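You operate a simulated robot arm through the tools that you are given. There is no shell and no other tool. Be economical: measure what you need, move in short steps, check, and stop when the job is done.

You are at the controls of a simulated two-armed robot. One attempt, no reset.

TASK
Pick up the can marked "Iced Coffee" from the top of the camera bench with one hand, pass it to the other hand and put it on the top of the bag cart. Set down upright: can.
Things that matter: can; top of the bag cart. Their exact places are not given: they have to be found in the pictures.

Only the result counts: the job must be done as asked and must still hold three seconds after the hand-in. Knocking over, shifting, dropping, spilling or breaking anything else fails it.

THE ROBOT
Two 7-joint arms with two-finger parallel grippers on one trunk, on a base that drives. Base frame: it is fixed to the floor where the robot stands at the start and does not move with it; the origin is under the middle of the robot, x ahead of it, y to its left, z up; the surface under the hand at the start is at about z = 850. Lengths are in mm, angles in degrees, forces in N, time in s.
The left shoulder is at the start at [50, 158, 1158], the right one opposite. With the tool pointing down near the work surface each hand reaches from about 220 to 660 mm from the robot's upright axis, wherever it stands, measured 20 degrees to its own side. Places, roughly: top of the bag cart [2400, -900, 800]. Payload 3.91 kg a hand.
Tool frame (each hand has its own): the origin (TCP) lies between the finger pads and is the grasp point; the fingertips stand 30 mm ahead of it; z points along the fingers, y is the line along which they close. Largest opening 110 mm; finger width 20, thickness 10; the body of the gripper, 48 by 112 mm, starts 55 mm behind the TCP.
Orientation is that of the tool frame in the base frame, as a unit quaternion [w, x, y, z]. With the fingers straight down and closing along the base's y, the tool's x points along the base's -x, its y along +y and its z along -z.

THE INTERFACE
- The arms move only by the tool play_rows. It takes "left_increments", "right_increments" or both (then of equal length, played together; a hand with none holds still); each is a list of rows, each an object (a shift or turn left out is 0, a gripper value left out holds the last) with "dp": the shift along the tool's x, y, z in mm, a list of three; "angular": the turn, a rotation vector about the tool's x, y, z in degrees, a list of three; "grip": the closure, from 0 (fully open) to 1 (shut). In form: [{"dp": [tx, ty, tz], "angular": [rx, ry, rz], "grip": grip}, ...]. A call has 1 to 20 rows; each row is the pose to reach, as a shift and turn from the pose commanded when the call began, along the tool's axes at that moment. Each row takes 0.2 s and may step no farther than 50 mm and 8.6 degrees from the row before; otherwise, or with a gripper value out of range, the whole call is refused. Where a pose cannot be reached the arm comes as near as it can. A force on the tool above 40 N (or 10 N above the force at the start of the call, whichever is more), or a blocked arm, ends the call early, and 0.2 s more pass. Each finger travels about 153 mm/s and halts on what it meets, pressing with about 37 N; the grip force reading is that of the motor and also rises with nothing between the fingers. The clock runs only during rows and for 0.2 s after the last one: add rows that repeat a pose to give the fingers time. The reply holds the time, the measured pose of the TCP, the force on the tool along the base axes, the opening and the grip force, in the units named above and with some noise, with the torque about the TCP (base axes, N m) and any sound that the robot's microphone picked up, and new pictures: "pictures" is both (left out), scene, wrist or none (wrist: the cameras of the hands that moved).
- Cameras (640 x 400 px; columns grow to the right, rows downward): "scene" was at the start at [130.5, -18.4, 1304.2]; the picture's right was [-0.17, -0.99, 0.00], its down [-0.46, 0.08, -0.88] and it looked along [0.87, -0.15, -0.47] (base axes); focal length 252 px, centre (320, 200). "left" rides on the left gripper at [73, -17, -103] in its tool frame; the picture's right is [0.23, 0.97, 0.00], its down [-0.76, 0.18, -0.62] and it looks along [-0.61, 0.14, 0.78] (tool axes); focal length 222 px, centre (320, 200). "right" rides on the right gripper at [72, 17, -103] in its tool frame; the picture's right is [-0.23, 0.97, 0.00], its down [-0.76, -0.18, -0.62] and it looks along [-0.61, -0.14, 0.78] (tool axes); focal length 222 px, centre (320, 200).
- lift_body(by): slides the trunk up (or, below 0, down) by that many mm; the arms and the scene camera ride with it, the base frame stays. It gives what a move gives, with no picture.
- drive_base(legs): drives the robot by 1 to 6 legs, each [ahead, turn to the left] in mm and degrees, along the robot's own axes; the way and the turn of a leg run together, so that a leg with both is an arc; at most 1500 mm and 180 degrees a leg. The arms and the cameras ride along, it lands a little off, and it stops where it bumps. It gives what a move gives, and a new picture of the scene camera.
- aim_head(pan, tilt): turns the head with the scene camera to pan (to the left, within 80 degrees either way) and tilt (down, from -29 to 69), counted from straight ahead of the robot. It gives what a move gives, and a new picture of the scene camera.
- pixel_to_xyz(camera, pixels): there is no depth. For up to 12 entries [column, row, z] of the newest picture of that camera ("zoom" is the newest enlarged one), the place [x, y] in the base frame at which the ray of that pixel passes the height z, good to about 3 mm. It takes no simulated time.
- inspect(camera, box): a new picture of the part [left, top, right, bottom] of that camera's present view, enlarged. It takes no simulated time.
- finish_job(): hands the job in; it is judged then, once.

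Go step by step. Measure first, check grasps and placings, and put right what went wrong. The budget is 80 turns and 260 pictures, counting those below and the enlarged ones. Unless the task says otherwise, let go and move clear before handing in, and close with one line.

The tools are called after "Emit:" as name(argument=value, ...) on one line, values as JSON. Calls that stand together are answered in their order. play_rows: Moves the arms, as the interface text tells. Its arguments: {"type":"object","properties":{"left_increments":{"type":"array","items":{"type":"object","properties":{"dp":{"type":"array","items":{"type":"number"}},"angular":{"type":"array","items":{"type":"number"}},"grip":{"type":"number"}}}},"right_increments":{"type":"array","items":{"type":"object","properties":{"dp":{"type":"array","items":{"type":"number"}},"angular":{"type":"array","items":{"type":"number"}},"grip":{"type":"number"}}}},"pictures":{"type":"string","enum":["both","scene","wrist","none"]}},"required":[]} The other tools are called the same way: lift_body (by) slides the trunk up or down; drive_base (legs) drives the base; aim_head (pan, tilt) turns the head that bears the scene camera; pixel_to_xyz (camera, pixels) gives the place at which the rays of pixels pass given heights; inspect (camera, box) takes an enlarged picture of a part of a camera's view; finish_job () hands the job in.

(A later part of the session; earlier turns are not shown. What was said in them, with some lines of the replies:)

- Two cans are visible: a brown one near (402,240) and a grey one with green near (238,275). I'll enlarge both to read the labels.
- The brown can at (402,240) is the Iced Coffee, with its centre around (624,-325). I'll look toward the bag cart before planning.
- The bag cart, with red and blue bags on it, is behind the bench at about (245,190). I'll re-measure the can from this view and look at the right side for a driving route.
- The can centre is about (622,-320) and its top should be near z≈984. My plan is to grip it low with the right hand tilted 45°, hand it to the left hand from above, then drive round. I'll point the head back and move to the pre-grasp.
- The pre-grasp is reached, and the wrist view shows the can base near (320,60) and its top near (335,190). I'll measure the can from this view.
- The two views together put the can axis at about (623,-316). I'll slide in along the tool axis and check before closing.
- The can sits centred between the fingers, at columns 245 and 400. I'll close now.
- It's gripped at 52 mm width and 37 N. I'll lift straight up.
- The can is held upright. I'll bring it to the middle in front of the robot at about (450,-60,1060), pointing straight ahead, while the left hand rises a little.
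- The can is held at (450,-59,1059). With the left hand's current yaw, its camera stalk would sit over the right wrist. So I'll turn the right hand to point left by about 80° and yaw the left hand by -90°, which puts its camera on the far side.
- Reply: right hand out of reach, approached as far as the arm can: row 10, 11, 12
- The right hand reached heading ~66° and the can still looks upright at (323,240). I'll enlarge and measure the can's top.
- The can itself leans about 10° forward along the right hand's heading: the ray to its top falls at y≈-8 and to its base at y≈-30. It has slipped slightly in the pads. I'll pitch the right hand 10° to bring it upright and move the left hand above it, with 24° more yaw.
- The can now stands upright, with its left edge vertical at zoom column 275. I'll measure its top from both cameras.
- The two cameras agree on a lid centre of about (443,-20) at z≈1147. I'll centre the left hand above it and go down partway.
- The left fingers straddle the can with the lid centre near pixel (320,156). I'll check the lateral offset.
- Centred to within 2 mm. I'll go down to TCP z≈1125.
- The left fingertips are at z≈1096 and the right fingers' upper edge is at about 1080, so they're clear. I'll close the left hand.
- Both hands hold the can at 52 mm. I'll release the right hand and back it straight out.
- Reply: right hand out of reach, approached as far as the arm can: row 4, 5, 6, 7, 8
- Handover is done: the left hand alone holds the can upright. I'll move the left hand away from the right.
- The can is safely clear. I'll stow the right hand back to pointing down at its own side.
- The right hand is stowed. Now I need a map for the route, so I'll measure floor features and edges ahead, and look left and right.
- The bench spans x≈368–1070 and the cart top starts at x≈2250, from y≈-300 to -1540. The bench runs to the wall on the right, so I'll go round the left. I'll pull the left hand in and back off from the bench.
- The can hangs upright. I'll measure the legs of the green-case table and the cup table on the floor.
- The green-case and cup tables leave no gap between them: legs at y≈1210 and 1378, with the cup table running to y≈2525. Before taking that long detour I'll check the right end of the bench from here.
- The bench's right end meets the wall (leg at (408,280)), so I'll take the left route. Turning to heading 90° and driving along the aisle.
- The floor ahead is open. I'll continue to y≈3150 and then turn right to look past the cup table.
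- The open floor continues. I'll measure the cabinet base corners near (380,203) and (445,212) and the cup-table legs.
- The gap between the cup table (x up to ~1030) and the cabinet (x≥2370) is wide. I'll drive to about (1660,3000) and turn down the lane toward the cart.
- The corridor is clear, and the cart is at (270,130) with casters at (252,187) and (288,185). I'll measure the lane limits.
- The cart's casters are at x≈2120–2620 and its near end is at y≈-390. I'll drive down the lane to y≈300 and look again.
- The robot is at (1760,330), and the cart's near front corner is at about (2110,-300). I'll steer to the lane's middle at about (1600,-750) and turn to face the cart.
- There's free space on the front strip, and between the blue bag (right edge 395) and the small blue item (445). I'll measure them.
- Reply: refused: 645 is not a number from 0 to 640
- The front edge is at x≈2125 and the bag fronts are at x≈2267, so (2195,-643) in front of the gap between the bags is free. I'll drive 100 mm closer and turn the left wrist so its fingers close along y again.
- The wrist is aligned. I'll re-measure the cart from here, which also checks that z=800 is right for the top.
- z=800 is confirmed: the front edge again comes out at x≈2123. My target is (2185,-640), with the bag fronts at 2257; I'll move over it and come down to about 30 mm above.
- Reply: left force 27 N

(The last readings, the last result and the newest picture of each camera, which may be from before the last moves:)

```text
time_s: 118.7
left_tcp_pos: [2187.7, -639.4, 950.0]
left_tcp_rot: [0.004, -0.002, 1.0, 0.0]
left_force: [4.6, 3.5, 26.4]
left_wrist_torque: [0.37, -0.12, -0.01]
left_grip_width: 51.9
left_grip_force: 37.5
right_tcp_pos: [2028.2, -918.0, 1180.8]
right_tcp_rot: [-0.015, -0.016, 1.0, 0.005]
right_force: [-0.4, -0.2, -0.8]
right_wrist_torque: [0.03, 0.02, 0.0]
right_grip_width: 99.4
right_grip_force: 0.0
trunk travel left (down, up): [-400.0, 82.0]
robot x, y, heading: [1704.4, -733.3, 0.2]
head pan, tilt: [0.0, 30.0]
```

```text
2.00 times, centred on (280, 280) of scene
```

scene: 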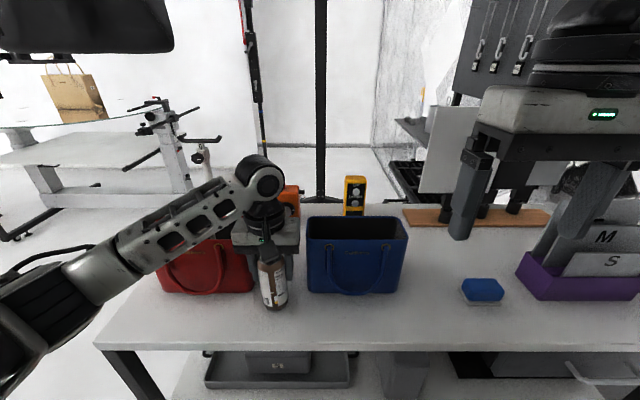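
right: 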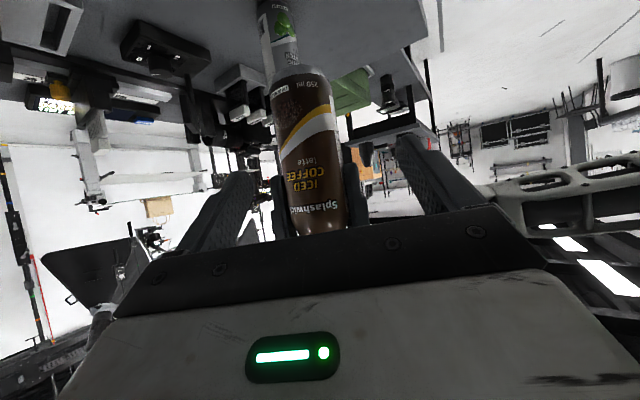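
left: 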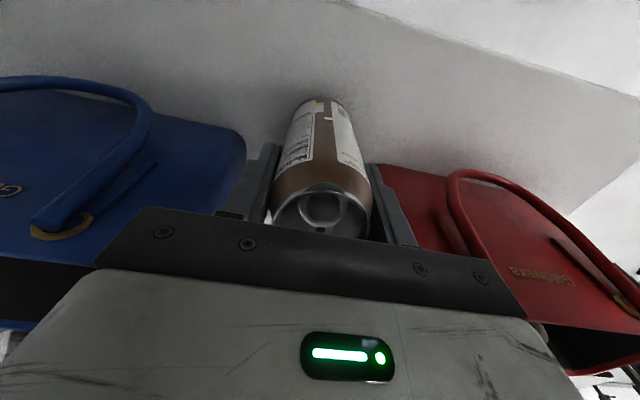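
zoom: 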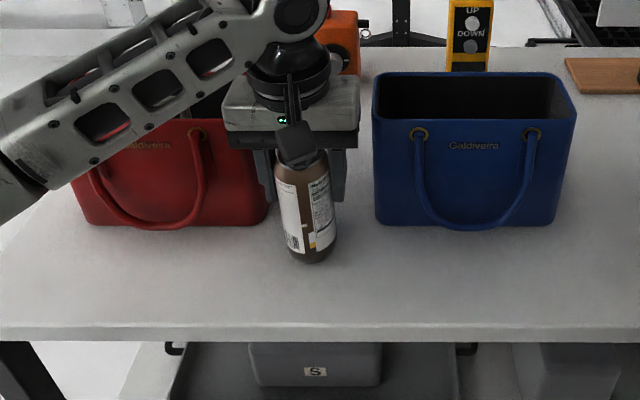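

A 26 N upward force at TCP z=950 means the can is standing on the top. The top is really at z≈839, which fits the parallax shift between views. The can stands in front of the bag gap, clear of both bags. I'll ease off the press and open slowly.

Emit:
play_rows(left_increments=[{"dp": [0, 0, -2]}, {"dp": [0, 0, -3]}, {"dp": [0, 0, -3], "grip": 0.5}, {"dp": [0, 0, -3], "grip": 0.4}, {"dp": [0, 0, -3], "grip": 0.3}, {"dp": [0, 0, -3], "grip": 0.25}, {"dp": [0, 0, -3], "grip": 0.25}])

Emit:
inspect(camera="scene", box=[160, 180, 400, 380])

Emit:
inspect(camera="left", box=[160, 60, 480, 260])

```text
time_s: 120.3
left_tcp_pos: [2187.0, -638.9, 949.3]
left_tcp_rot: [0.001, -0.003, 1.0, -0.001]
left_force: [-0.1, -0.2, 0.2]
left_wrist_torque: [-0.01, 0.01, -0.03]
left_grip_width: 82.7
left_grip_force: 0.0
right_tcp_pos: [2030.1, -918.7, 1179.1]
right_tcp_rot: [-0.016, -0.016, 1.0, 0.005]
right_force: [-0.1, -0.1, -0.4]
right_wrist_torque: [0.01, -0.02, 0.03]
right_grip_width: 99.0
right_grip_force: 0.0
trunk travel left (down, up): [-400.0, 82.0]
robot x, y, heading: [1703.9, -735.0, 0.2]
head pan, tilt: [0.0, 30.0]
```

scene: 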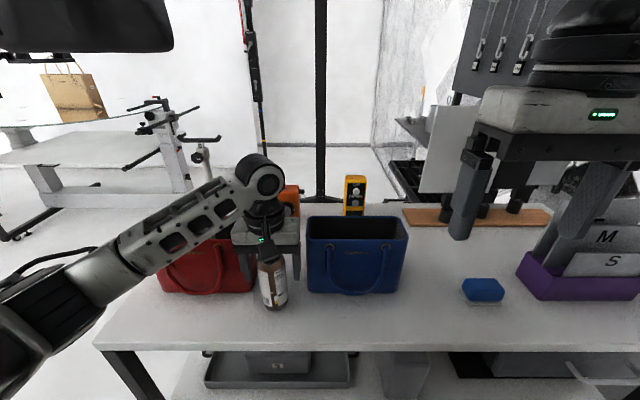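
left: 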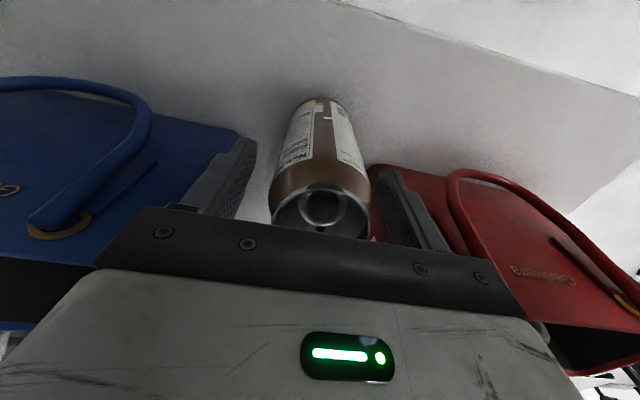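

```text
2.00 times, centred on (280, 280) of scene
```

zoom: 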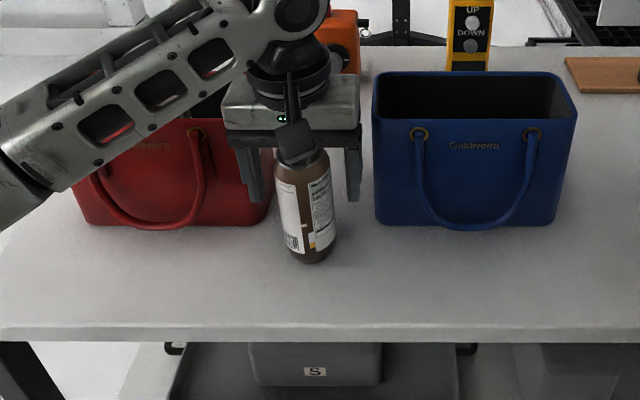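

```text
2.00 times, centred on (320, 160) of left
```

zoom: 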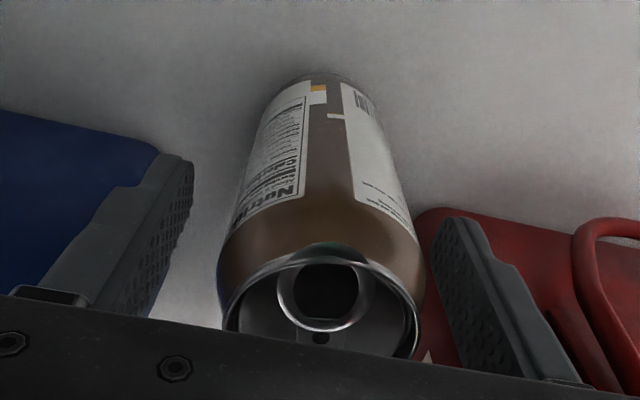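

The can stands alone and the fingers are clear of both it and the bags. I'll raise the left hand straight up.

Emit:
play_rows(left_increments=[{"dp": [0, 0, -15]}, {"dp": [0, 0, -40]}, {"dp": [0, 0, -80]}, {"dp": [0, 0, -120]}, {"dp": [0, 0, -165]}, {"dp": [0, 0, -210]}, {"dp": [40, 20, -240]}, {"dp": [80, 40, -250]}, {"dp": [120, 70, -250]}, {"dp": [120, 70, -250]}])

Emit:
inspect(camera="scene", box=[160, 180, 400, 380])

```text
refused: row 7 steps farther than a row can; nothing moved
```

```text
2.00 times, centred on (280, 280) of scene
```

zoom: 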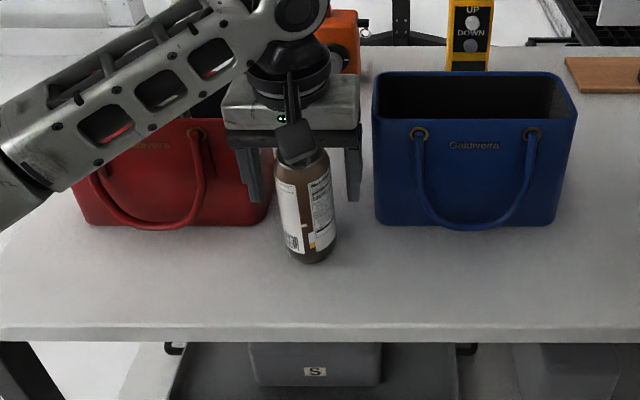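

One row's step was too long, so the call was refused and nothing moved. I'll resend with smaller steps.

Emit:
play_rows(left_increments=[{"dp": [0, 0, -15]}, {"dp": [0, 0, -40]}, {"dp": [0, 0, -80]}, {"dp": [0, 0, -120]}, {"dp": [0, 0, -160]}, {"dp": [0, 0, -200]}, {"dp": [0, 0, -240]}, {"dp": [35, 20, -240]}, {"dp": [70, 40, -240]}, {"dp": [105, 60, -240]}, {"dp": [105, 60, -240]}])

Emit:
inspect(camera="scene", box=[160, 180, 400, 380])

```text
time_s: 122.7
left_tcp_pos: [2083.8, -581.0, 1188.6]
left_tcp_rot: [0.001, -0.003, 1.0, 0.0]
left_force: [0.6, -0.2, -0.6]
left_wrist_torque: [-0.01, 0.01, -0.05]
left_grip_width: 82.7
left_grip_force: 0.0
right_tcp_pos: [2029.2, -918.4, 1179.7]
right_tcp_rot: [-0.016, -0.016, 1.0, 0.005]
right_force: [0.3, -1.2, 0.2]
right_wrist_torque: [0.02, -0.01, 0.02]
right_grip_width: 99.0
right_grip_force: 0.0
trunk travel left (down, up): [-400.0, 82.0]
robot x, y, heading: [1703.1, -730.2, 0.1]
head pan, tilt: [0.0, 30.0]
```

scene: 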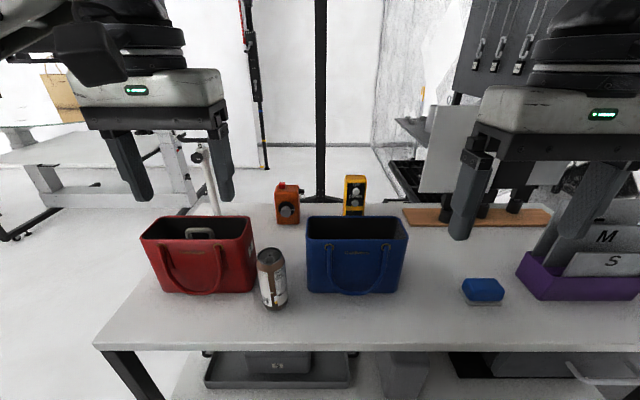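
left: 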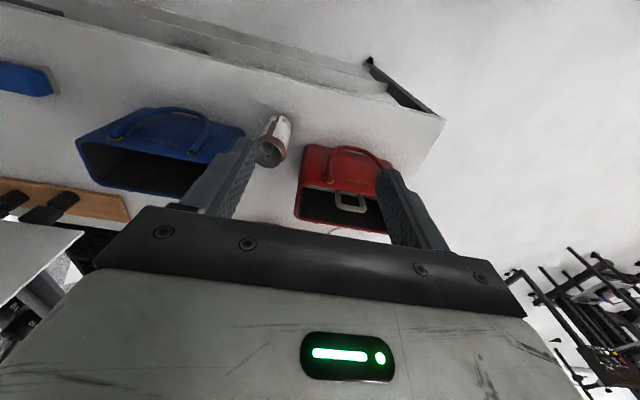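

```text
2.00 times, centred on (280, 280) of scene
```

zoom: 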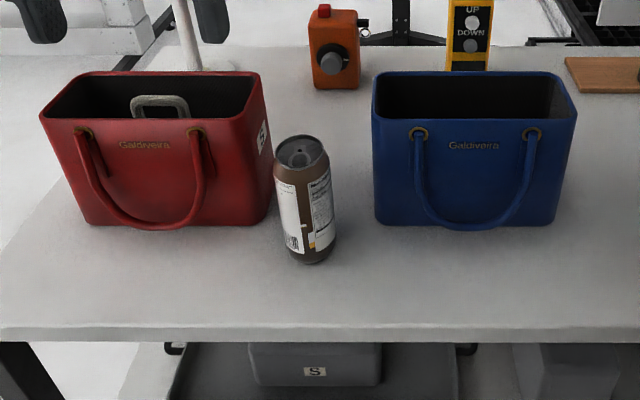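

The can stands upright on the bag cart at (272,280), the bags look undisturbed, and both hands are clear. I'm handing in.

Emit:
finish_job()

```text
The job is handed in.
```

The Iced Coffee can was passed from the right hand to the left and now stands upright on top of the bag cart, in front of the gap between the red and blue bags, and the job is handed in.
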